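You operate a simulated robot arm through the tools that you are given. There is no shell and no other tool.

Carry out the task below with a simulated robot arm. There is one attempt and no reset: what you move stays moved.

JOB
Set the slide gauge to 160 mm on the master ring.
Fine: jaw closed on the ring, one press of SET; then jaw open and ring back on the shelf.

Only the result counts: the job must be done as asked and must still hold three seconds after the hand-in. Knocking over, shifting, dropping, spilling or breaking anything else fails it.

ROBOT AND FRAMES
A 7-joint arm with a two-finger parallel gripper, fixed in place. Base frame: the origin is on the floor under the middle of its stand, x ahead of it, y to its left, z up; the work surface is at about z = 86. Readings come in cm, rad, newtons and seconds.
It reaches about 152.4 cm from its shoulder. Its first joint turns from -2.601 to 2.601 rad. Payload 3.5 kg.
The TCP is the grasp point between the finger pads, 2.3 cm short of the fingertips. In the tool frame z runs along the fingers and y along their closing line. The gripper opens to 9.4 cm. The fingers are 3.8 cm wide and 1 cm thick; the gripper's body (5.4 by 9.6 cm) begins 3.9 cm behind the TCP.
Orientation is that of the tool frame in the base frame, as a unit quaternion [x, y, z, w]. With the fingers straight down and closing along the base's y, the tool's x points along the base's -x, its y along +y and its z along -z.

CONTROLS
- The arm moves only by the tool send_rows. Its argument "motion" is a list of rows, each an object of numbers (a shift or turn left out is 0, a gripper value left out holds the last): "wx", "wy", "wz": the turn, a rotation vector about the base's x, y, z in units of 60 degrees (1.0 is 60 degrees); "tx", "ty", "tz": the shift along the base's x, y, z in units of 250 mm (1.0 is 250 mm); "fingers": the closure, from 0 (fully open) to 1 (shut). In form: [{"wx": .., "wy": .., "wz": .., "tx": .., "ty": .., "tz": .., "fingers": ..}, ...]. A call has 1 to 20 rows; each row is the pose to reach, as a shift and turn from the pose commanded when the call began. A call with a number of a shift or a turn outside -1 to 1 is refused whole. Rows are played at 5 a second. More than 5 cm and 0.15 rad between two rows, or a gripper value outside its range, and nothing of the call is played. A pose out of reach is approached as far as the arm can. The call stops where the force on the tool passes 40 N (or 10 N more than at its start, if that is more) or the arm is blocked; 0.2 s more then pass. The fingers move at their own pace (about 15.3 cm/s each) and stop on an object; they squeeze with about 34 N. The grip force told is the motor's: it shows also when the fingers shut on nothing. Time passes only in rows, and 0.2 s behind the last, so rows that repeat a pose let the fingers close. It gives the time, the measured TCP pose, the force on the tool (base axes), the opening and the grip force at its end, in the units of the frame above (readings bear some noise), with the torque about the TCP (base axes, N m) and any sound that the robot's microphone picked up.
- Cameras (640 x 400 px; columns grow to the right, rows downward): "scene" is fixed at [5.59, -65.6, 160.13]; the picture's right is [-0.52, -0.85, 0.00], its down [-0.61, 0.37, -0.70] and it looks along [0.60, -0.37, -0.71] (base axes); focal length 346 px, centre (320, 200). "wrist" rides on the gripper at [8.6, 1.6, -7.4] in the tool frame; the picture's right is [-0.18, 0.98, 0.00], its down [-0.58, -0.11, -0.81] and it looks along [-0.79, -0.15, 0.59] (tool axes); focal length 243 px, centre (320, 200). There is no depth. A picture from a camera that has moved, and an enlarged one, comes with that camera's place and axes in the base frame and with its lens. The place of the scene camera against the robot may be out by one fixed shift of up to 1.2 cm in any direction.
- get_image(camera): a new picture of that camera. The clock stands still meanwhile.
- enlarge(camera, box): a new picture of the part [left, top, right, bottom] of that camera's present view, enlarged. The clock stands still meanwhile.
- finish_job(): hands the job in; it is judged then, once.

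Places have to be worked out from the pictures, the camera data and where the tool is seen. Open the gripper and draw the arm clear of the work before you hand the job in, unless the task says otherwise.

The tools are called after "Call:" as a command line: name --argument value ..., lists and objects as JSON in quotes. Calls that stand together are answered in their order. send_rows: Moves the arm, as the interface text tells. Its arguments: {"type":"object","properties":{"motion":{"type":"array"}},"required":["motion"]} The other tools are called the same way: get_image (camera) takes a picture; enlarge (camera, box) takes an enlarged picture of a part of a camera's view; finish_job () hands the job in.

At the start:

```text
time: 0.0
position: [81.16, -73.71, 115.31]
orientation: [0.001, 1.0, 0.0, 0.0]
contact_force: [-0.3, -0.4, -0.2]
wrist_torque: [0.03, 0.02, -0.01]
opening: 9.39
finger_force: 0.0
```

scene: 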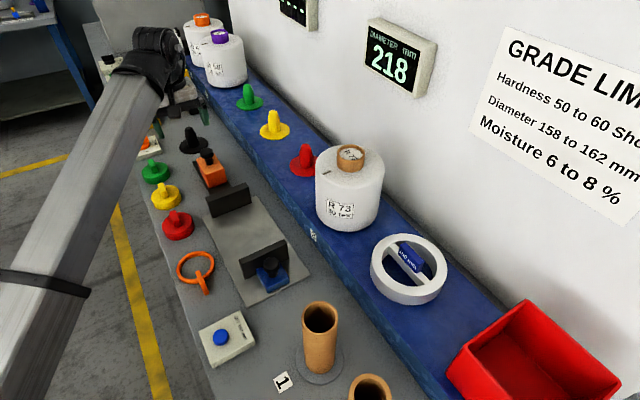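
wrist: 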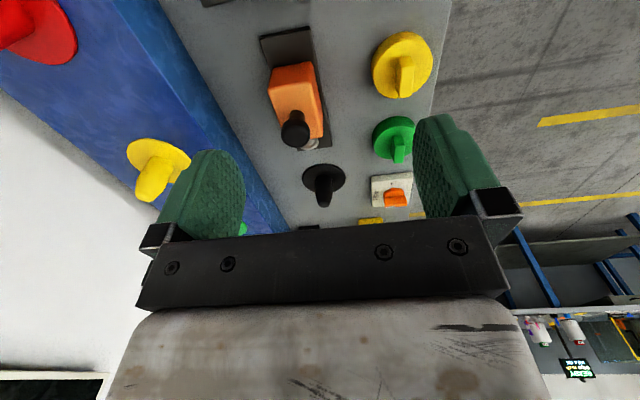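

I'll look closely at the scene before moving: the ring, the gauge with jaws, the SET button and the displays.

Call:
enlarge --camera "scene" --box '[180, 170, 340, 270]'

Call:
enlarge --camera "scene" --box '[180, 230, 340, 330]'

Call:
enlarge --camera "scene" --box '[340, 210, 500, 310]'

Call:
enlarge --camera "scene" --box '[180, 300, 340, 400]'

Call:
enlarge --camera "scene" --box '[130, 110, 290, 210]'

Call:
get_image --camera "scene"

```text
4.00 times, centred on (260, 220) of scene
camera zoom: at [5.59, -65.6, 160.13], right [-0.52, -0.85, 0.0], down [-0.61, 0.37, -0.7], along [0.6, -0.37, -0.71], focal length 1384 px, centre (560, 120)
```

zoom: 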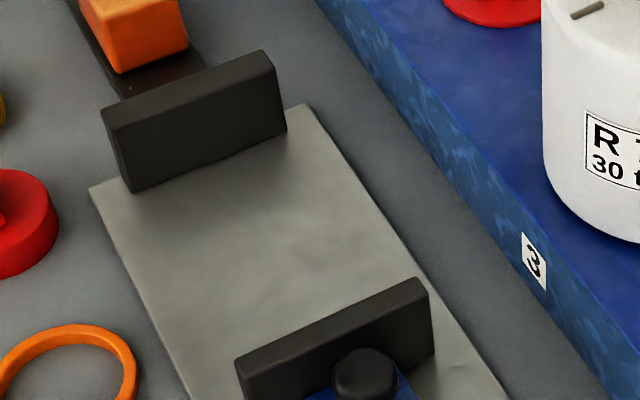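

```text
4.00 times, centred on (260, 280) of scene
camera zoom: at [5.59, -65.6, 160.13], right [-0.52, -0.85, 0.0], down [-0.61, 0.37, -0.7], along [0.6, -0.37, -0.71], focal length 1384 px, centre (560, -120)
```

zoom: 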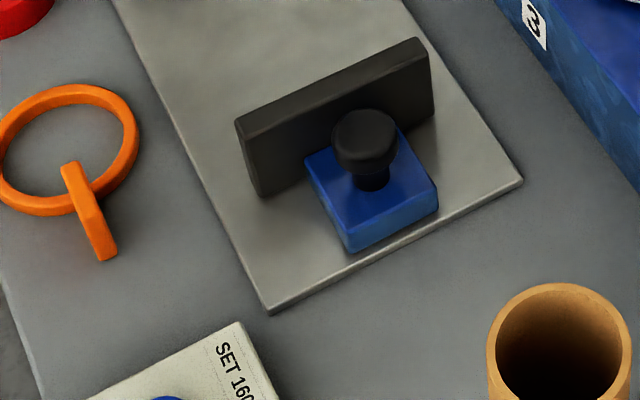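

```text
4.00 times, centred on (420, 260) of scene
camera zoom: at [5.59, -65.6, 160.13], right [-0.52, -0.85, 0.0], down [-0.61, 0.37, -0.7], along [0.6, -0.37, -0.71], focal length 1384 px, centre (-80, -40)
```

zoom: 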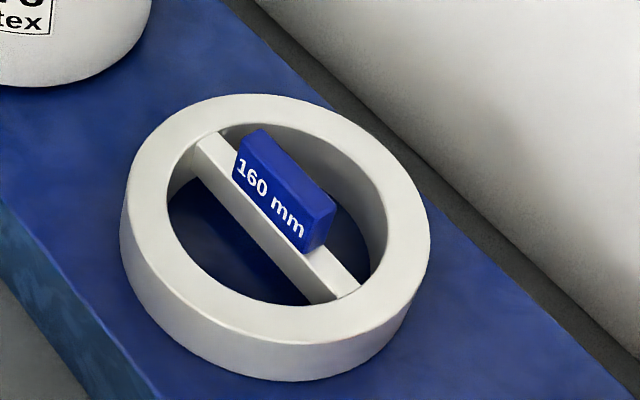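

```text
4.00 times, centred on (260, 350) of scene
camera zoom: at [5.59, -65.6, 160.13], right [-0.52, -0.85, 0.0], down [-0.61, 0.37, -0.7], along [0.6, -0.37, -0.71], focal length 1384 px, centre (560, -400)
```

zoom: 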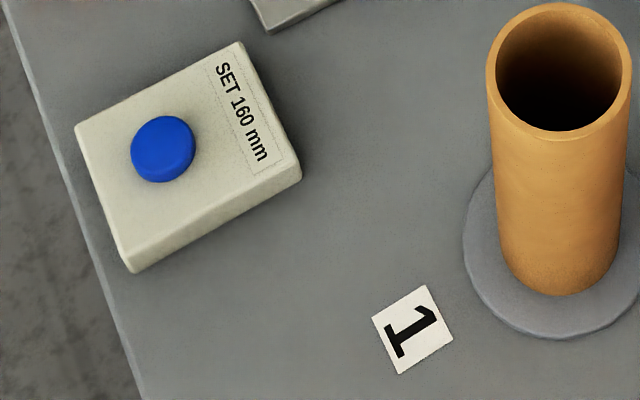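

```text
4.00 times, centred on (210, 160) of scene
camera zoom: at [5.59, -65.6, 160.13], right [-0.52, -0.85, 0.0], down [-0.61, 0.37, -0.7], along [0.6, -0.37, -0.71], focal length 1384 px, centre (760, 360)
```

zoom: 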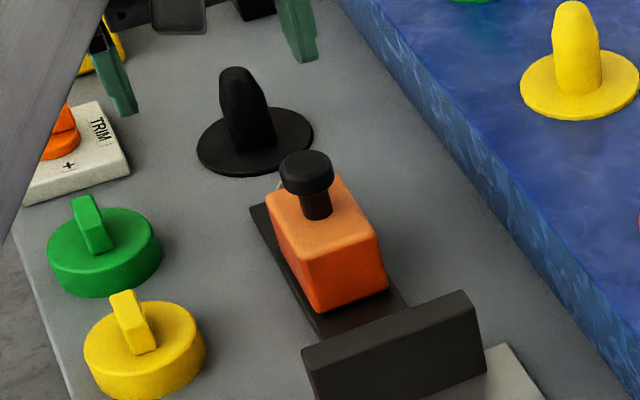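

```text
taken
```

scene: 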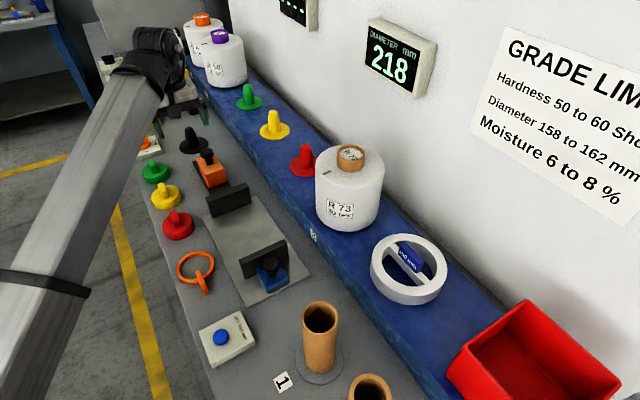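

The display reads 218 mm, the two dark jaws face each other along x, and the 160 mm ring sits on the blue shelf around (32, -105). I'll raise and draw back the arm so the wrist camera can view the gauge and tell which jaw slides.

Call:
send_rows --motion '[{"tx": -0.1, "tz": 0.1}, {"tx": -0.2, "tz": 0.2}, {"tx": -0.3, "tz": 0.3}, {"tx": -0.4, "tz": 0.4}, {"tx": -0.55, "tz": 0.45}, {"tx": -0.7, "tz": 0.5}, {"tx": -0.85, "tz": 0.55}, {"tx": -1.0, "tz": 0.6}]'

Call:
get_image --camera "wrist"

Call:
get_image --camera "scene"

```text
time: 1.8
position: [57.35, -74.71, 127.87]
orientation: [0.0, 1.0, -0.024, 0.02]
contact_force: [0.1, 0.6, 1.0]
wrist_torque: [0.01, -0.01, -0.03]
opening: 9.41
finger_force: 0.1
out of reach, approached as far as the arm can: row 5, 6, 7, 8
```

```text
taken
camera wrist: at [48.31, -72.69, 134.71], right [0.18, 0.98, -0.04], down [0.55, -0.07, 0.83], along [0.82, -0.17, -0.55], focal length 243 px, centre (320, 200)
```

wrist: 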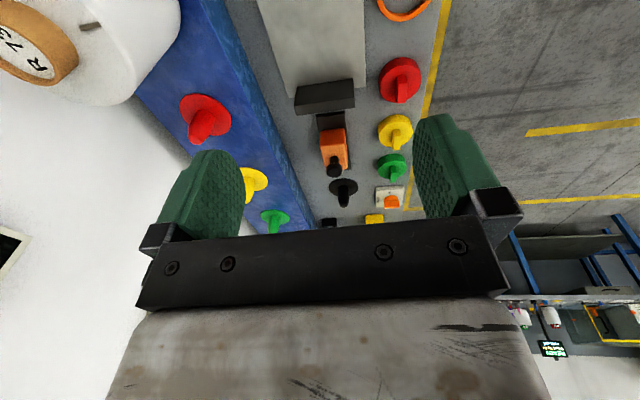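

```text
taken
```

scene: 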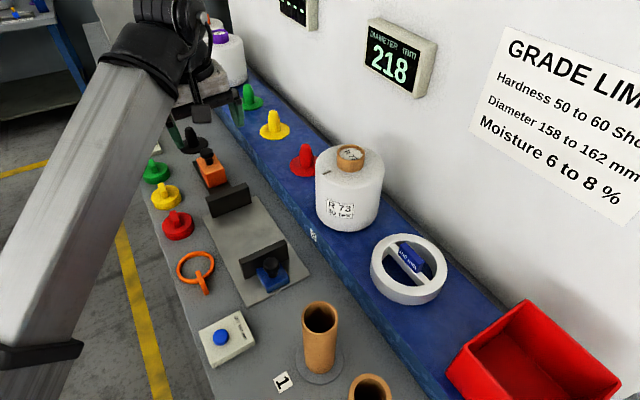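

The arm ran out of reach up high and close in, so I'll lower a bit and check that it tracks there.

Call:
send_rows --motion '[{"tz": -0.15}, {"tz": -0.3}, {"tz": -0.45}, {"tz": -0.6}, {"tz": -0.6}]'

Call:
get_image --camera "wrist"

Call:
get_image --camera "scene"

```text
time: 3.0
position: [57.19, -74.81, 112.64]
orientation: [-0.001, 1.0, -0.023, 0.02]
contact_force: [0.6, 0.1, 0.2]
wrist_torque: [-0.02, -0.01, -0.04]
opening: 9.37
finger_force: 0.1
```

```text
taken
camera wrist: at [48.26, -72.73, 119.51], right [0.18, 0.98, -0.04], down [0.55, -0.07, 0.83], along [0.82, -0.17, -0.55], focal length 243 px, centre (320, 200)
```

wrist: 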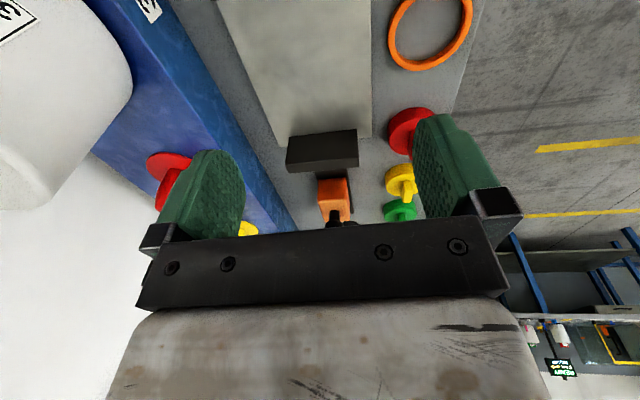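

```text
taken
```

scene: 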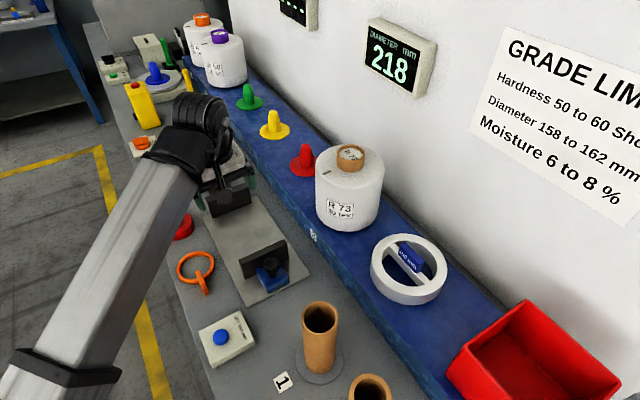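

The arm tracks again here with a slight tilt (about 0.05 rad) that I'll correct later. I'll enlarge the wrist view on the far jaw and the orange block to see how they are linked.

Call:
enlarge --camera "wrist" --box '[240, 100, 400, 230]'

Call:
enlarge --camera "scene" --box '[200, 200, 328, 280]'

```text
3.08 times, centred on (320, 165) of wrist
camera zoom: at [48.26, -72.73, 119.51], right [0.18, 0.98, -0.04], down [0.55, -0.07, 0.83], along [0.82, -0.17, -0.55], focal length 746 px, centre (320, 308)
```

zoom: 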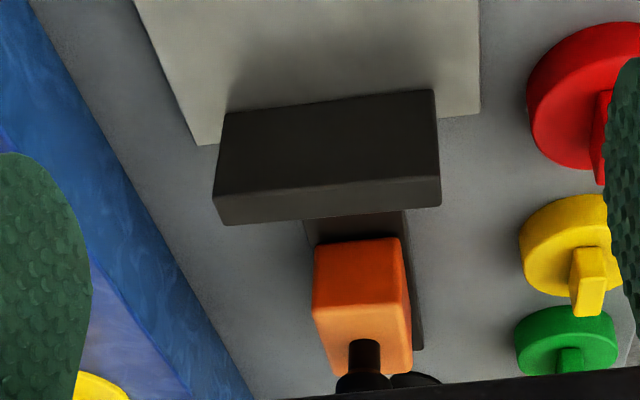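

```text
5.00 times, centred on (264, 240) of scene
camera zoom: at [5.59, -65.6, 160.13], right [-0.52, -0.85, 0.0], down [-0.61, 0.37, -0.7], along [0.6, -0.37, -0.71], focal length 1730 px, centre (600, 0)
```

zoom: 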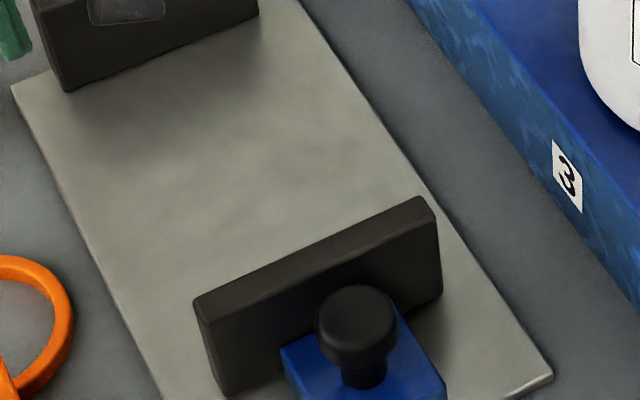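

The orange block looks like a separate piece on its own slab behind the far jaw, while the blue block is joined to the near jaw. I'll straighten the tool and draw back in x to view the near jaw with its blue block from closer.

Call:
send_rows --motion '[{"tx": -0.12, "tz": 0.02, "wx": 0.022, "wy": 0.019}, {"tx": -0.24, "tz": 0.04, "wx": 0.044, "wy": 0.038}, {"tx": -0.36, "tz": 0.06, "wx": 0.044, "wy": 0.038}, {"tx": -0.48, "tz": 0.06, "wx": 0.044, "wy": 0.038}, {"tx": -0.6, "tz": 0.06, "wx": 0.044, "wy": 0.038}, {"tx": -0.69, "tz": 0.06, "wx": 0.044, "wy": 0.038}]'

Call:
get_image --camera "wrist"

Call:
get_image --camera "scene"

```text
time: 4.4
position: [39.78, -74.72, 114.01]
orientation: [-0.001, 1.0, 0.0, 0.0]
contact_force: [1.1, 0.6, 0.5]
wrist_torque: [-0.02, 0.01, -0.02]
opening: 9.4
finger_force: 0.1
```

```text
taken
camera wrist: at [31.09, -73.07, 121.38], right [0.18, 0.98, 0.0], down [0.58, -0.11, 0.81], along [0.79, -0.15, -0.59], focal length 243 px, centre (320, 200)
```

wrist: 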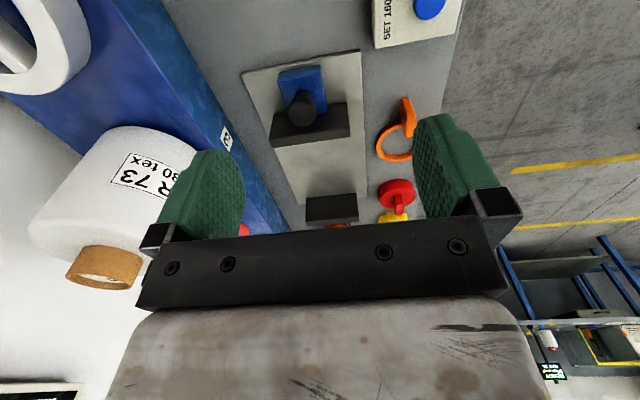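

```text
taken
```

scene: 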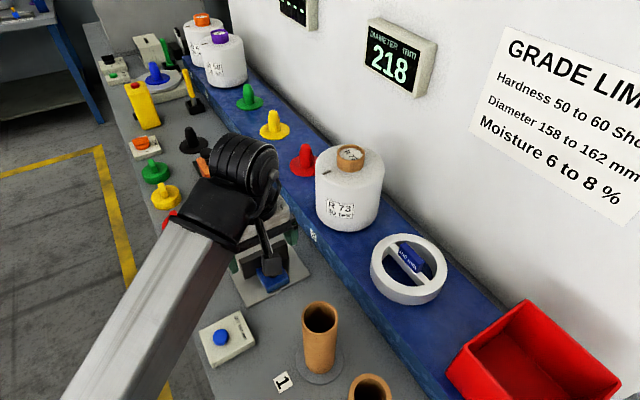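

The wrist camera now sees the whole gauge. I'll enlarge it for measurement.

Call:
enlarge --camera "wrist" --box '[230, 40, 390, 140]'

Call:
enlarge --camera "wrist" --box '[230, 130, 390, 230]'

Call:
enlarge --camera "wrist" --box '[330, 0, 490, 100]'

Call:
enlarge --camera "wrist" --box '[0, 0, 160, 100]'

```text
4.00 times, centred on (310, 90) of wrist
camera zoom: at [31.09, -73.07, 121.38], right [0.18, 0.98, 0.0], down [0.58, -0.11, 0.81], along [0.79, -0.15, -0.59], focal length 970 px, centre (360, 640)
```

zoom: 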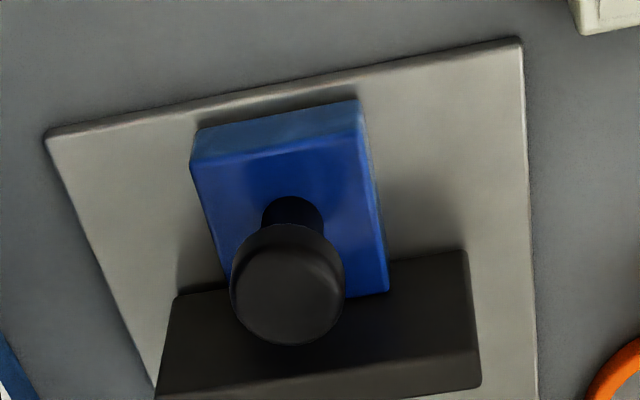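

```text
4.00 times, centred on (310, 180) of wrist
camera zoom: at [31.09, -73.07, 121.38], right [0.18, 0.98, 0.0], down [0.58, -0.11, 0.81], along [0.79, -0.15, -0.59], focal length 970 px, centre (360, 280)
```

zoom: 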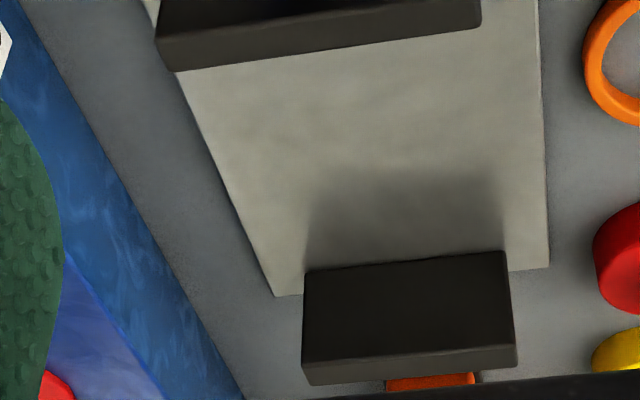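

```text
4.00 times, centred on (410, 50) of wrist
camera zoom: at [31.09, -73.07, 121.38], right [0.18, 0.98, 0.0], down [0.58, -0.11, 0.81], along [0.79, -0.15, -0.59], focal length 970 px, centre (-40, 800)
```

zoom: 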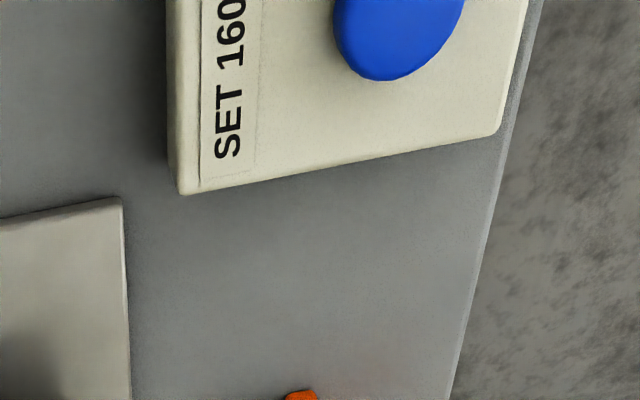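

```text
4.00 times, centred on (80, 50) of wrist
camera zoom: at [31.09, -73.07, 121.38], right [0.18, 0.98, 0.0], down [0.58, -0.11, 0.81], along [0.79, -0.15, -0.59], focal length 970 px, centre (1280, 800)
```

zoom: 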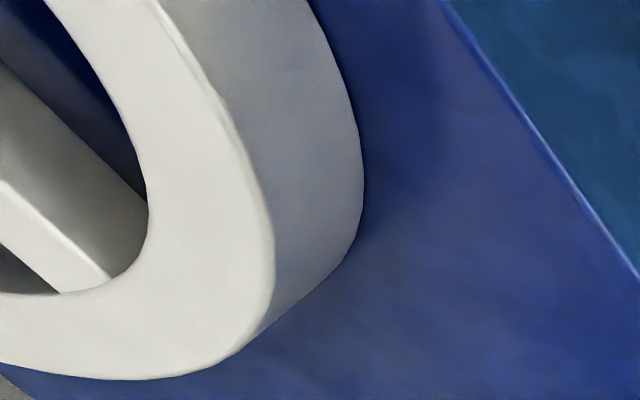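

From these views I place: plate x 45.6–77.8, y −87…−70.6; far jaw face x≈75.7; near jaw x≈52.7–53.9 with a blue block and a black knob at about (49.3, −78.9, z 91.7–94.4). Next I'll go over toward the ring, passing well above the upright tube, to measure it with the wrist camera.

Call:
send_rows --motion '[{"tx": -0.08, "ty": -0.08, "tz": 0.06}, {"tx": -0.17, "ty": -0.19, "tz": 0.1}, {"tx": -0.26, "ty": -0.3, "tz": 0.1}, {"tx": -0.35, "ty": -0.42, "tz": 0.1}, {"tx": -0.44, "ty": -0.55, "tz": 0.1}, {"tx": -0.54, "ty": -0.68, "tz": 0.1}, {"tx": -0.63, "ty": -0.8, "tz": 0.1}]'

Call:
get_image --camera "wrist"

Call:
get_image --camera "scene"

```text
time: 6.0
position: [23.97, -95.12, 116.58]
orientation: [-0.001, 1.0, 0.0, -0.001]
contact_force: [-0.9, 0.9, -0.2]
wrist_torque: [0.0, -0.01, 0.0]
opening: 9.36
finger_force: 0.1
```

```text
taken
camera wrist: at [15.19, -93.4, 123.97], right [0.18, 0.98, 0.0], down [0.58, -0.11, 0.81], along [0.79, -0.15, -0.59], focal length 243 px, centre (320, 200)
```

wrist: 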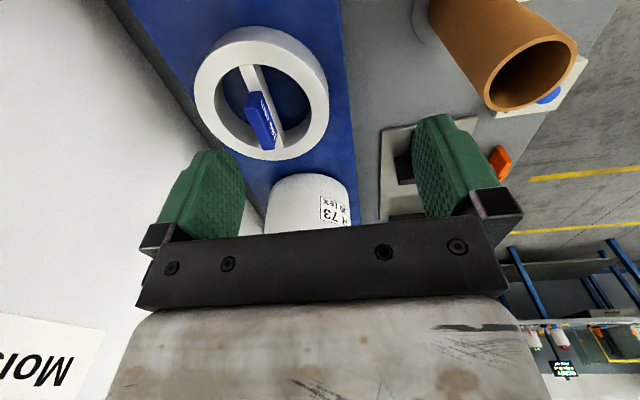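

```text
taken
```

scene: 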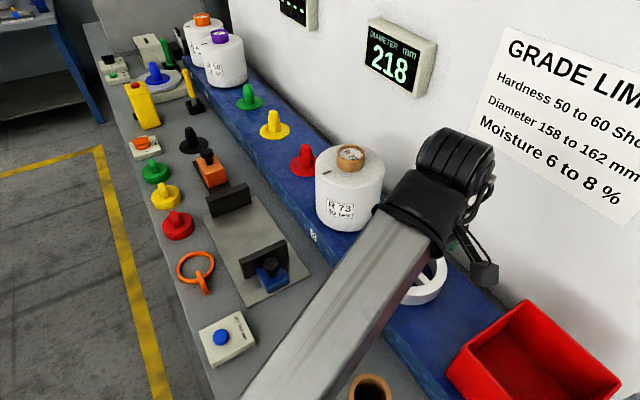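

The ring and its tab are in the wrist view. I'll enlarge to measure them.

Call:
enlarge --camera "wrist" --box '[180, 10, 340, 110]'

Call:
enlarge --camera "wrist" --box '[180, 70, 340, 170]'

Call:
enlarge --camera "wrist" --box '[210, 160, 370, 260]'

```text
4.00 times, centred on (260, 60) of wrist
camera zoom: at [15.19, -93.4, 123.97], right [0.18, 0.98, 0.0], down [0.58, -0.11, 0.81], along [0.79, -0.15, -0.59], focal length 970 px, centre (560, 760)
```

zoom: 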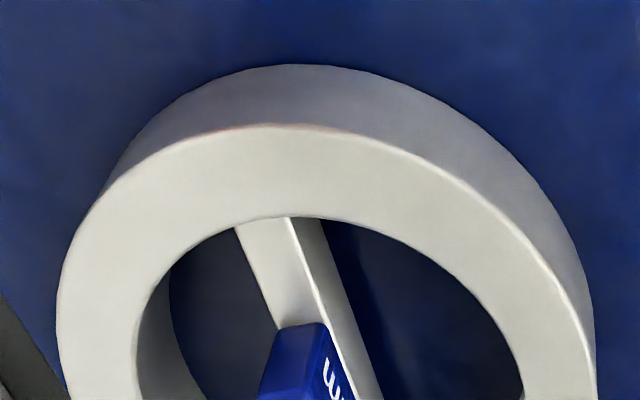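

```text
4.00 times, centred on (260, 120) of wrist
camera zoom: at [15.19, -93.4, 123.97], right [0.18, 0.98, 0.0], down [0.58, -0.11, 0.81], along [0.79, -0.15, -0.59], focal length 970 px, centre (560, 520)
```

zoom: 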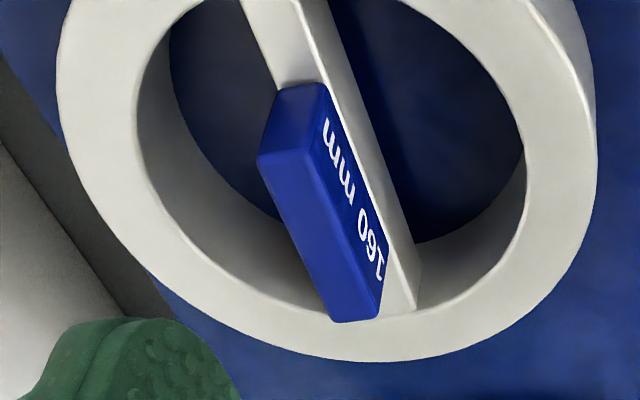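

```text
4.00 times, centred on (290, 210) of wrist
camera zoom: at [15.19, -93.4, 123.97], right [0.18, 0.98, 0.0], down [0.58, -0.11, 0.81], along [0.79, -0.15, -0.59], focal length 970 px, centre (440, 160)
```

zoom: 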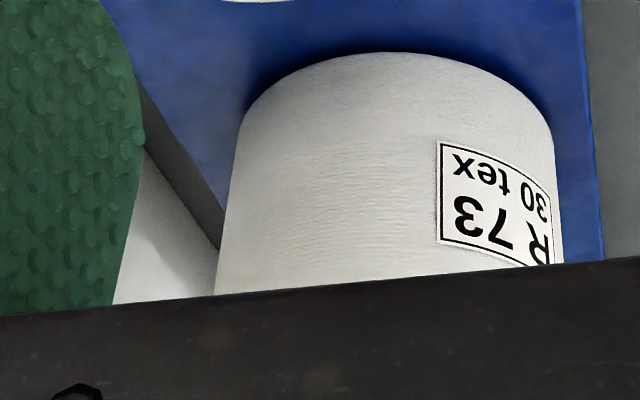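

Ring estimate: centre (31.5, −103.5), top z≈97.5 standing on the shelf at z≈93.6. Its blue tab is 1.4 cm wide in y, 5.8 cm long in x, top z≈101. I'll go above the tab with the fingers half closed and re-check.

Call:
send_rows --motion '[{"tx": 0.1, "ty": -0.11, "fingers": 0.5}, {"tx": 0.2, "ty": -0.22, "fingers": 0.5}, {"tx": 0.3, "ty": -0.335, "fingers": 0.5}, {"tx": 0.3, "ty": -0.335, "tz": -0.15, "fingers": 0.5}, {"tx": 0.3, "ty": -0.335, "tz": -0.3, "fingers": 0.5}, {"tx": 0.3, "ty": -0.335, "tz": -0.4, "fingers": 0.5}]'

Call:
get_image --camera "wrist"

Call:
get_image --camera "scene"

```text
time: 7.4
position: [31.65, -103.23, 106.64]
orientation: [0.0, 1.0, 0.001, 0.0]
contact_force: [-0.3, -0.8, 0.5]
wrist_torque: [0.0, 0.01, 0.03]
opening: 4.69
finger_force: 0.0
```

```text
taken
camera wrist: at [22.92, -101.54, 114.02], right [0.18, 0.98, 0.0], down [0.58, -0.11, 0.81], along [0.79, -0.15, -0.59], focal length 243 px, centre (320, 200)
```

wrist: 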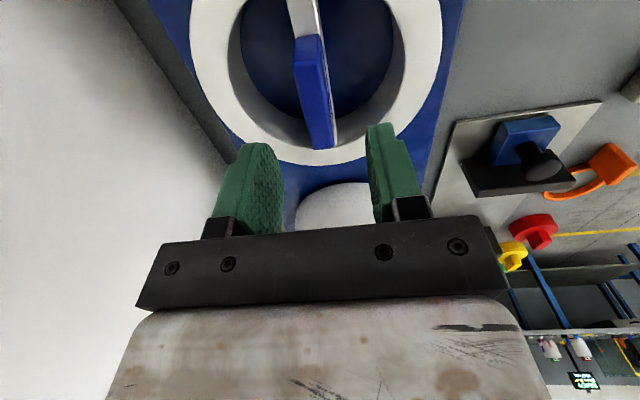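

```text
taken
```

scene: 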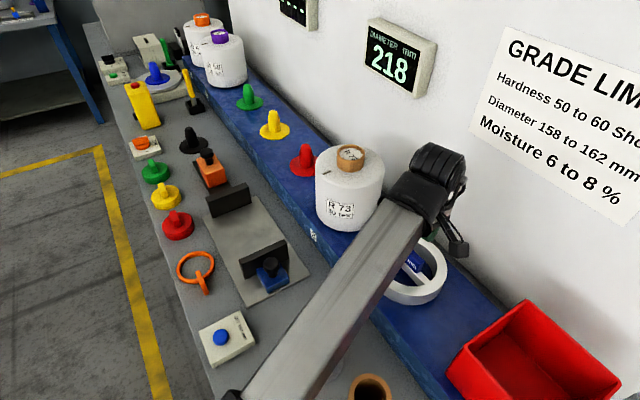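

The tab sits centred between the fingers. Before descending, I want to check the forearm's clearance over the upright tube beneath it.

Call:
enlarge --camera "scene" --box '[220, 250, 460, 400]'

Call:
enlarge --camera "scene" --box '[340, 130, 500, 310]'

Call:
enlarge --camera "wrist" --box '[220, 0, 460, 220]'

```text
2.67 times, centred on (340, 325) of scene
camera zoom: at [5.59, -65.6, 160.13], right [-0.52, -0.85, 0.0], down [-0.61, 0.37, -0.7], along [0.6, -0.37, -0.71], focal length 923 px, centre (267, -133)
```

zoom: 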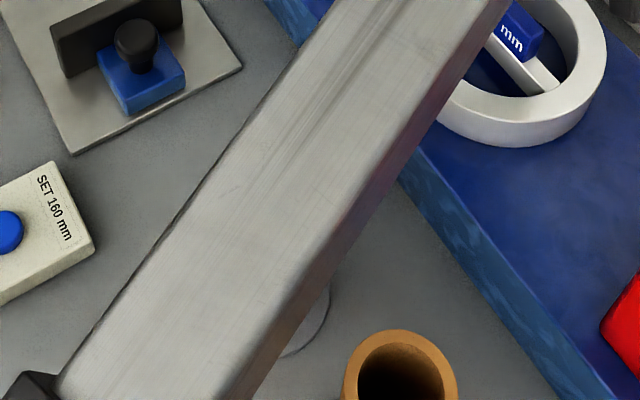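

```text
2.22 times, centred on (420, 220) of scene
camera zoom: at [5.59, -65.6, 160.13], right [-0.52, -0.85, 0.0], down [-0.61, 0.37, -0.7], along [0.6, -0.37, -0.71], focal length 769 px, centre (98, 156)
```

zoom: 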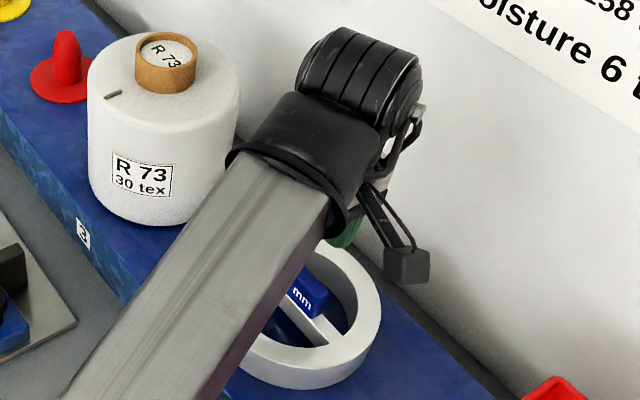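

```text
1.82 times, centred on (340, 110) of wrist
camera zoom: at [22.92, -101.54, 114.02], right [0.18, 0.98, 0.0], down [0.58, -0.11, 0.81], along [0.79, -0.15, -0.59], focal length 441 px, centre (284, 364)
```

zoom: 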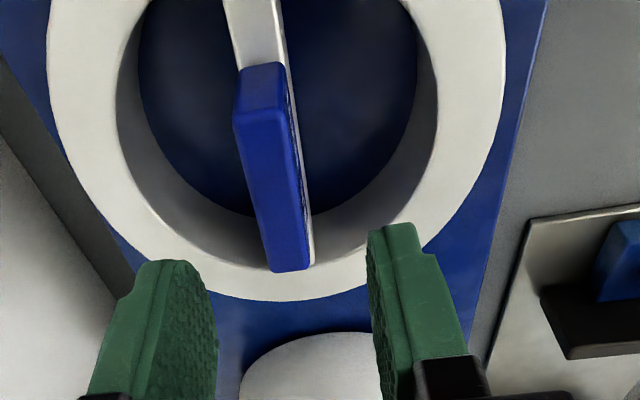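

The forearm passes roughly over the tall tube at about (27, −80), top z≈105, so clearance matters when I go down. I'll measure the forearm's edges more precisely before descending.

Call:
enlarge --camera "scene" --box '[360, 200, 440, 250]'

Call:
enlarge --camera "scene" --box '[280, 270, 360, 320]'

Call:
enlarge --camera "scene" --box '[240, 340, 336, 400]'

```text
8.00 times, centred on (400, 225) of scene
camera zoom: at [5.59, -65.6, 160.13], right [-0.52, -0.85, 0.0], down [-0.61, 0.37, -0.7], along [0.6, -0.37, -0.71], focal length 2769 px, centre (-320, 0)
```

zoom: 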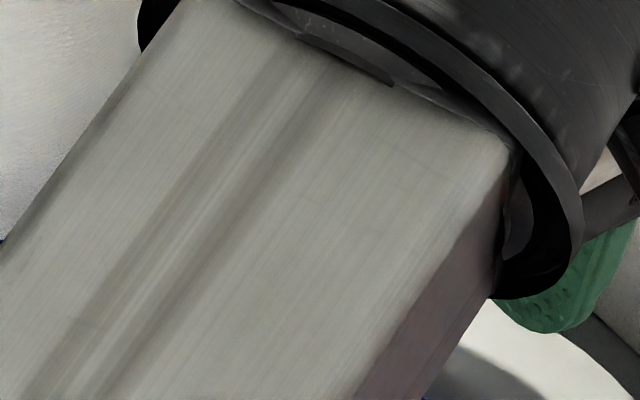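

```text
8.00 times, centred on (320, 295) of scene
camera zoom: at [5.59, -65.6, 160.13], right [-0.52, -0.85, 0.0], down [-0.61, 0.37, -0.7], along [0.6, -0.37, -0.71], focal length 2769 px, centre (320, -560)
```

zoom: 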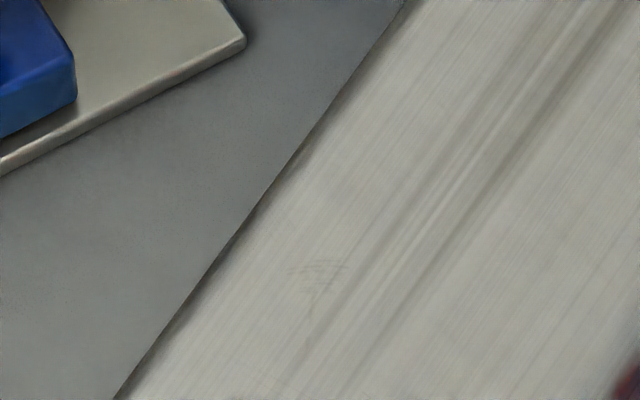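

```text
6.67 times, centred on (288, 370) of scene
camera zoom: at [5.59, -65.6, 160.13], right [-0.52, -0.85, 0.0], down [-0.61, 0.37, -0.7], along [0.6, -0.37, -0.71], focal length 2307 px, centre (533, -933)
```

zoom: 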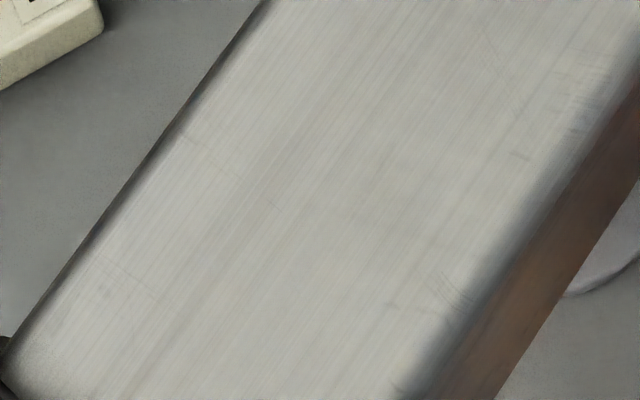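

My edge measurements put the forearm's underside about 8 cm above the tube top now. To gain sideways margin, I'll tilt the tool 12° about y, which moves the wrist to −x while the pads stay parallel to the tab. Then I'll descend just 3 cm and re-check.

Call:
send_rows --motion '[{"wy": -0.1, "fingers": 0.5}, {"wy": -0.2, "fingers": 0.5}, {"wy": -0.2, "tz": -0.06, "fingers": 0.5}, {"wy": -0.2, "tz": -0.12, "fingers": 0.5}]'

Call:
get_image --camera "scene"

Call:
enlarge --camera "scene" --box '[240, 280, 432, 400]'

Call:
get_image --camera "wrist"

```text
time: 8.4
position: [31.77, -103.34, 103.56]
orientation: [0.0, 0.994, 0.0, 0.105]
contact_force: [-0.7, -0.1, -0.1]
wrist_torque: [0.01, 0.01, -0.01]
opening: 4.68
finger_force: 0.0
```

```text
taken
```

scene: 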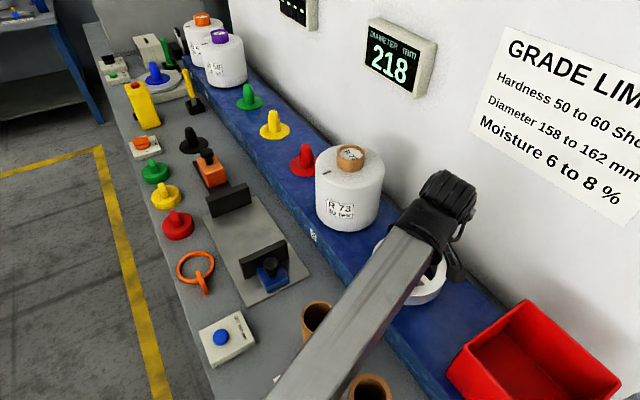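

```text
3.33 times, centred on (336, 340) of scene
camera zoom: at [5.59, -65.6, 160.13], right [-0.52, -0.85, 0.0], down [-0.61, 0.37, -0.7], along [0.6, -0.37, -0.71], focal length 1154 px, centre (267, -267)
```

zoom: 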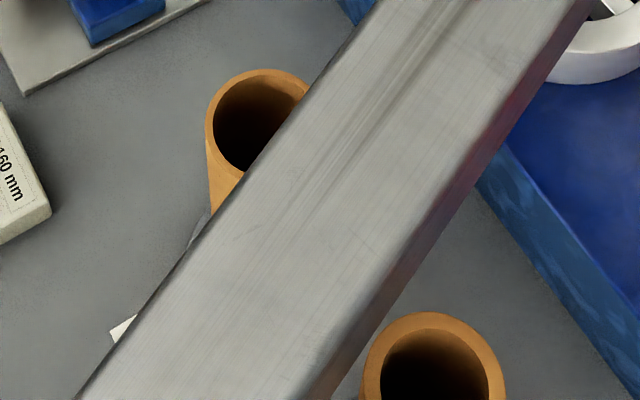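

```text
taken
camera wrist: at [21.69, -101.51, 109.08], right [0.18, 0.98, 0.04], down [0.4, -0.11, 0.91], along [0.9, -0.15, -0.41], focal length 243 px, centre (320, 200)
```

wrist: 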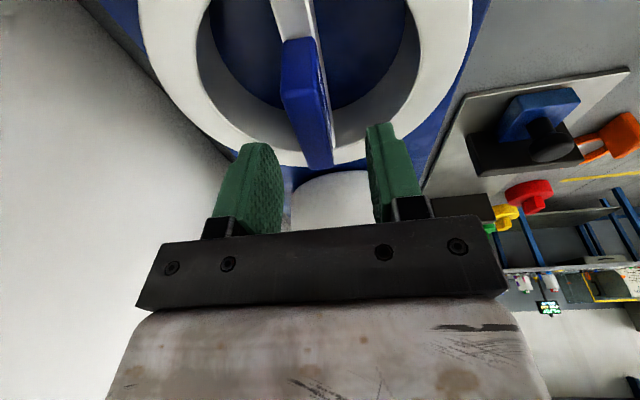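

After the tilt, the forearm lies between the two tubes in plan, still about 4 cm above their tops. I'll go down another 2 cm and look again.

Call:
send_rows --motion '[{"tz": -0.04, "ty": -0.005, "fingers": 0.5}, {"tz": -0.08, "ty": -0.005, "fingers": 0.5}]'

Call:
enlarge --camera "scene" --box '[240, 280, 432, 400]'

Call:
get_image --camera "wrist"

Call:
enlarge --camera "scene" --box '[360, 160, 488, 320]'

```text
time: 9.0
position: [31.74, -103.35, 101.52]
orientation: [0.0, 0.994, 0.0, 0.105]
contact_force: [0.3, -0.1, -0.3]
wrist_torque: [-0.02, -0.03, 0.01]
opening: 4.71
finger_force: 0.1
```

```text
3.33 times, centred on (336, 340) of scene
camera zoom: at [5.59, -65.6, 160.13], right [-0.52, -0.85, 0.0], down [-0.61, 0.37, -0.7], along [0.6, -0.37, -0.71], focal length 1154 px, centre (267, -267)
```

zoom: 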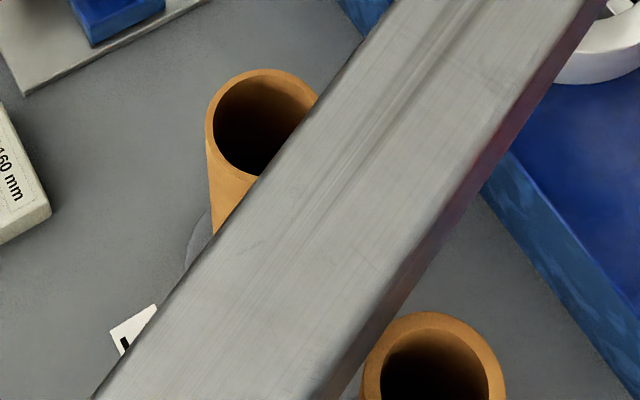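

```text
taken
camera wrist: at [21.62, -101.7, 106.94], right [0.18, 0.98, 0.04], down [0.4, -0.11, 0.91], along [0.9, -0.15, -0.41], focal length 243 px, centre (320, 200)
```

wrist: 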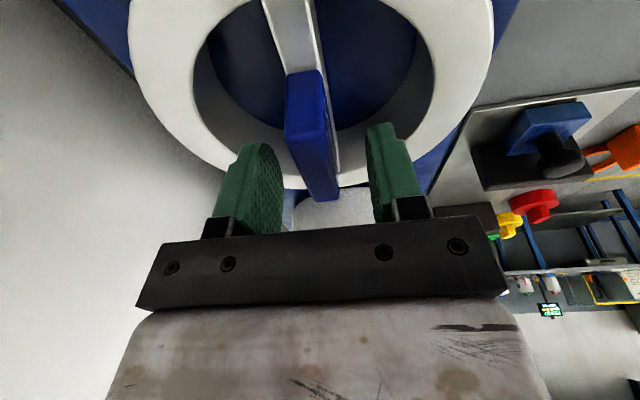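

```text
2.50 times, centred on (424, 240) of scene
camera zoom: at [5.59, -65.6, 160.13], right [-0.52, -0.85, 0.0], down [-0.61, 0.37, -0.7], along [0.6, -0.37, -0.71], focal length 865 px, centre (60, 100)
```

zoom: 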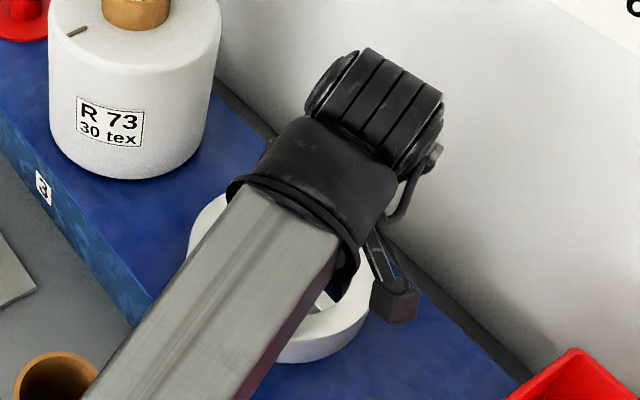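

Clearance is holding (the forearm hardly moved against the tubes). I'll go down the last 1.5 cm and close the fingers on the tab.

Call:
send_rows --motion '[{"tz": -0.03, "ty": -0.005, "fingers": 0.5}, {"tz": -0.06, "ty": -0.005, "fingers": 0.5}]'

Call:
enlarge --camera "scene" --box '[240, 280, 432, 400]'

Call:
get_image --camera "wrist"

```text
time: 9.6
position: [31.71, -103.63, 100.15]
orientation: [0.0, 0.995, 0.0, 0.104]
contact_force: [1.5, 0.1, -0.7]
wrist_torque: [0.02, -0.01, -0.01]
opening: 4.7
finger_force: 0.1
```

```text
3.33 times, centred on (336, 340) of scene
camera zoom: at [5.59, -65.6, 160.13], right [-0.52, -0.85, 0.0], down [-0.61, 0.37, -0.7], along [0.6, -0.37, -0.71], focal length 1154 px, centre (267, -267)
```

zoom: 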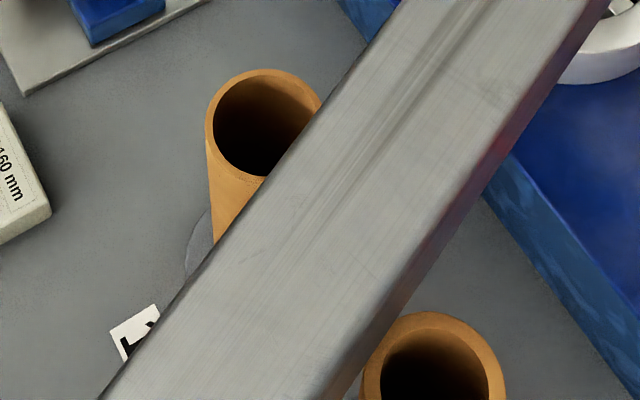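

```text
taken
camera wrist: at [21.69, -101.82, 105.53], right [0.18, 0.98, 0.04], down [0.4, -0.11, 0.91], along [0.9, -0.15, -0.41], focal length 243 px, centre (320, 200)
```

wrist: 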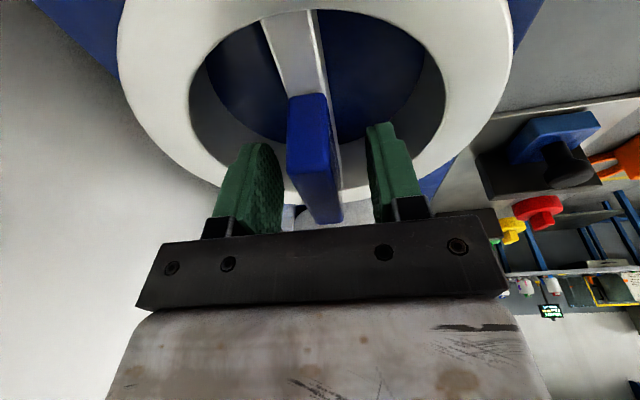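

The tab is between the pads with no contact force. Closing the fingers on it now.

Call:
send_rows --motion '[{"fingers": 0.7}, {"fingers": 0.85}, {"fingers": 1.0}, {"fingers": 1.0}, {"fingers": 1.0}]'

Call:
get_image --camera "wrist"

```text
time: 10.8
position: [31.75, -103.52, 100.17]
orientation: [0.0, 0.995, 0.0, 0.105]
contact_force: [0.2, 1.2, 1.5]
wrist_torque: [0.11, 0.05, -0.15]
opening: 1.6
finger_force: 34.4
```

```text
taken
camera wrist: at [21.69, -101.81, 105.52], right [0.18, 0.98, 0.04], down [0.4, -0.11, 0.91], along [0.9, -0.15, -0.41], focal length 243 px, centre (320, 200)
```

wrist: 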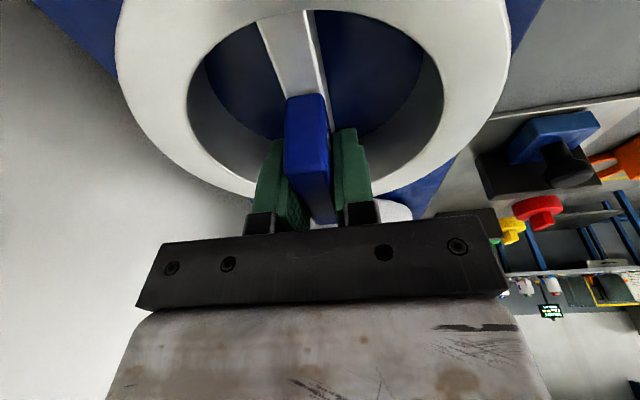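

Gripped at 1.6 cm opening with 34 N. I'll lift 3 cm and check the weight and that it hangs level.

Call:
send_rows --motion '[{"tz": 0.03, "fingers": 1.0}, {"tz": 0.06, "fingers": 1.0}, {"tz": 0.09, "fingers": 1.0}, {"tz": 0.12, "fingers": 1.0}, {"tz": 0.12, "fingers": 1.0}]'

Call:
get_image --camera "wrist"

Call:
enlarge --camera "scene" --box '[320, 150, 512, 320]'

```text
time: 12.0
position: [31.69, -103.49, 103.04]
orientation: [0.0, 0.995, 0.0, 0.104]
contact_force: [-0.4, 0.5, -5.4]
wrist_torque: [0.05, 0.02, -0.02]
opening: 1.59
finger_force: 34.2
```

```text
taken
camera wrist: at [21.68, -101.75, 108.5], right [0.18, 0.98, 0.04], down [0.4, -0.11, 0.91], along [0.9, -0.15, -0.41], focal length 243 px, centre (320, 200)
```

wrist: 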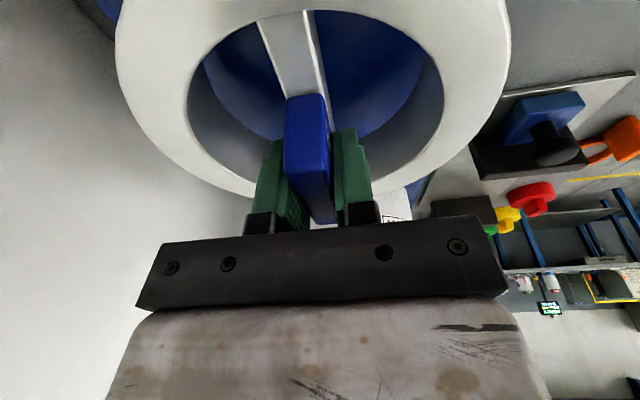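

```text
2.35 times, centred on (416, 235) of scene
camera zoom: at [5.59, -65.6, 160.13], right [-0.52, -0.85, 0.0], down [-0.61, 0.37, -0.7], along [0.6, -0.37, -0.71], focal length 814 px, centre (94, 118)
```

zoom: 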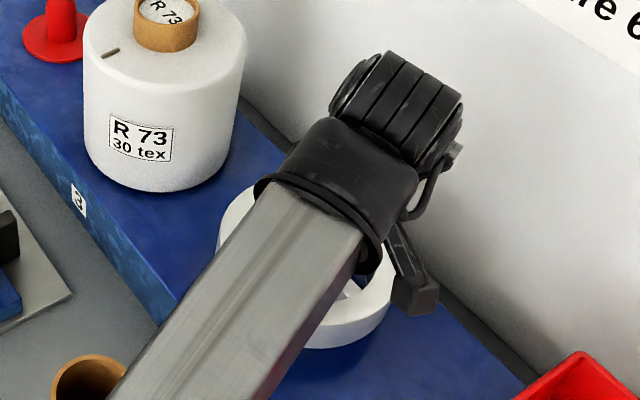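

The ring is lifted cleanly (about 5.4 N, no torque). I'll raise it to z≈116 and swing out toward the bench between the package and the tubes.

Call:
send_rows --motion '[{"tz": 0.13, "fingers": 1.0}, {"tz": 0.26, "fingers": 1.0}, {"tz": 0.39, "fingers": 1.0}, {"tz": 0.52, "fingers": 1.0}, {"tz": 0.52, "ty": 0.12, "fingers": 1.0}, {"tz": 0.52, "ty": 0.24, "fingers": 1.0}, {"tz": 0.52, "ty": 0.36, "fingers": 1.0}, {"tz": 0.52, "ty": 0.48, "tx": 0.04, "fingers": 1.0}, {"tz": 0.52, "ty": 0.6, "tx": 0.08, "fingers": 1.0}]'

Call:
get_image --camera "scene"

```text
time: 14.0
position: [33.66, -88.41, 116.33]
orientation: [0.0, 0.995, 0.0, 0.104]
contact_force: [0.2, -1.1, -5.5]
wrist_torque: [0.01, -0.06, -0.01]
opening: 1.59
finger_force: 33.8
```

```text
taken
```

scene: 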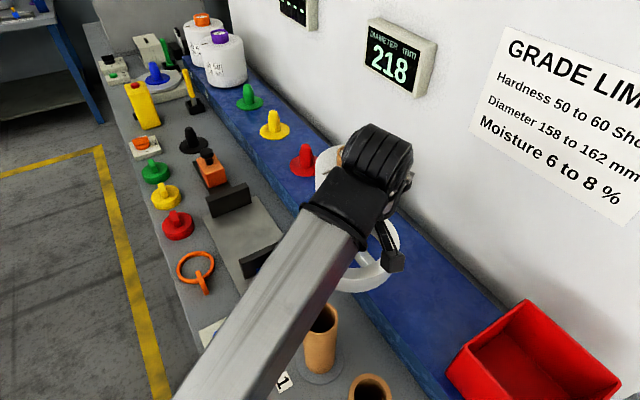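

Clear so far. Moving over toward the gauge, keeping away from the package.

Call:
send_rows --motion '[{"tx": 0.1, "ty": 0.1, "fingers": 1.0}, {"tx": 0.2, "ty": 0.2, "fingers": 1.0}, {"tx": 0.3, "ty": 0.3, "fingers": 1.0}, {"tx": 0.42, "ty": 0.384, "fingers": 1.0}, {"tx": 0.55, "ty": 0.384, "fingers": 1.0}, {"tx": 0.68, "ty": 0.384, "fingers": 1.0}, {"tx": 0.81, "ty": 0.384, "fingers": 1.0}, {"tx": 0.94, "ty": 0.384, "fingers": 1.0}]'

Call:
get_image --camera "scene"

Call:
get_image --camera "wrist"

```text
time: 15.8
position: [57.42, -78.85, 116.2]
orientation: [0.0, 0.995, -0.001, 0.104]
contact_force: [0.6, 0.5, -5.7]
wrist_torque: [-0.02, -0.05, 0.02]
opening: 1.57
finger_force: 34.4
```

```text
taken
```

scene: 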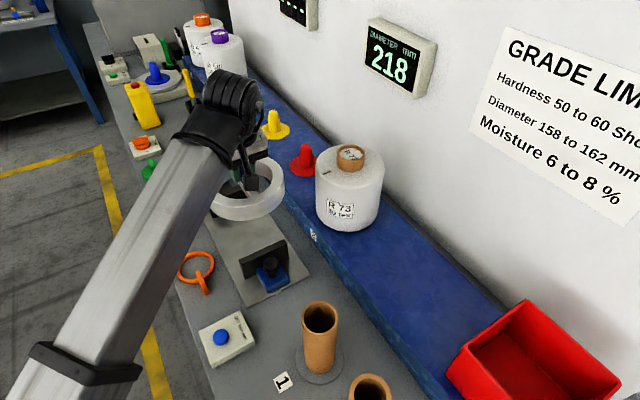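

```text
taken
camera wrist: at [47.2, -77.1, 121.63], right [0.18, 0.98, 0.04], down [0.4, -0.11, 0.91], along [0.9, -0.15, -0.41], focal length 243 px, centre (320, 200)
```

wrist: 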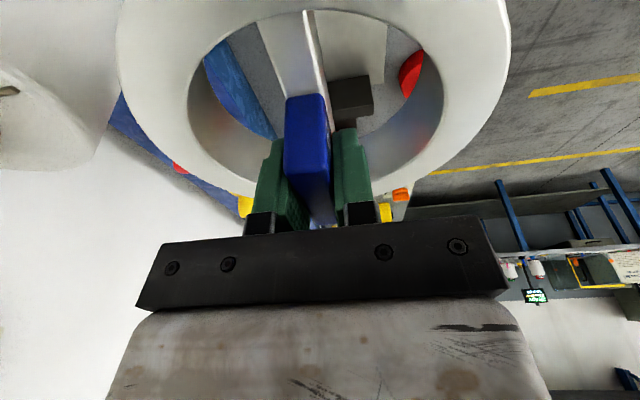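

Ring is above the plate. I'll move on to x≈67.1, then descend to about 3.5 cm above the seat and look.

Call:
send_rows --motion '[{"tx": 0.13, "fingers": 1.0}, {"tx": 0.26, "fingers": 1.0}, {"tx": 0.388, "fingers": 1.0}, {"tx": 0.388, "tz": -0.15, "fingers": 1.0}, {"tx": 0.388, "tz": -0.3, "fingers": 1.0}, {"tx": 0.388, "tz": -0.45, "fingers": 1.0}, {"tx": 0.388, "tz": -0.6, "fingers": 1.0}, {"tx": 0.388, "tz": -0.68, "fingers": 1.0}]'

Call:
get_image --camera "scene"

Call:
enlarge --camera "scene" --box '[180, 160, 340, 300]'

Call:
get_image --camera "wrist"

```text
time: 17.6
position: [66.81, -79.05, 99.16]
orientation: [0.0, 0.995, 0.0, 0.104]
contact_force: [-0.1, -0.8, -5.4]
wrist_torque: [-0.02, -0.03, 0.01]
opening: 1.59
finger_force: 33.9
```

```text
taken
```

scene: 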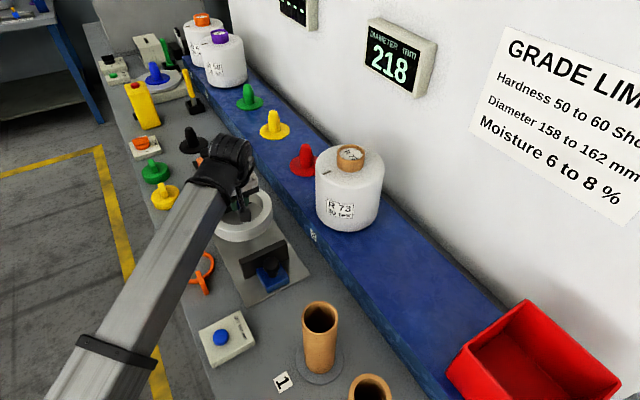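

```text
2.86 times, centred on (260, 230) of scene
camera zoom: at [5.59, -65.6, 160.13], right [-0.52, -0.85, 0.0], down [-0.61, 0.37, -0.7], along [0.6, -0.37, -0.71], focal length 989 px, centre (491, 114)
```

zoom: 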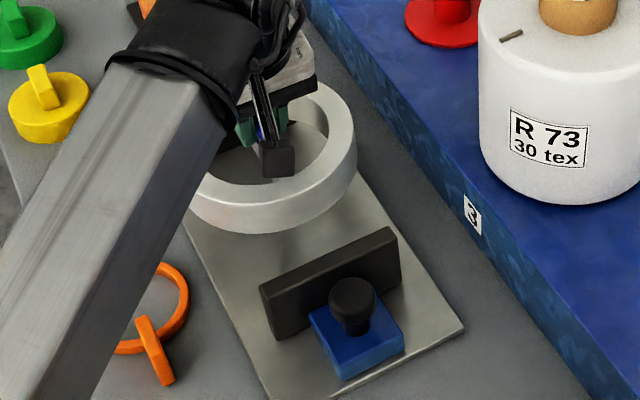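

```text
taken
camera wrist: at [56.76, -77.22, 104.57], right [0.18, 0.98, 0.04], down [0.4, -0.11, 0.91], along [0.9, -0.15, -0.41], focal length 243 px, centre (320, 200)
```

wrist: 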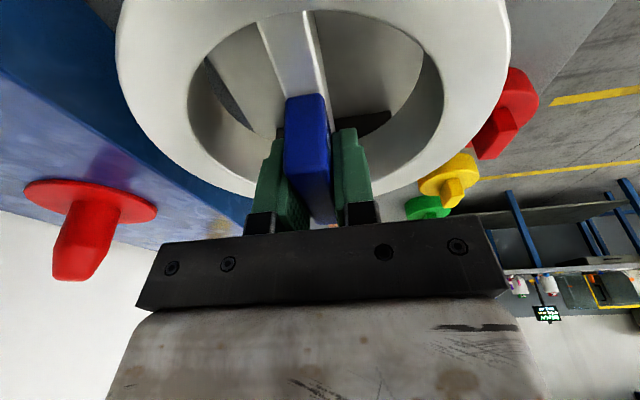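

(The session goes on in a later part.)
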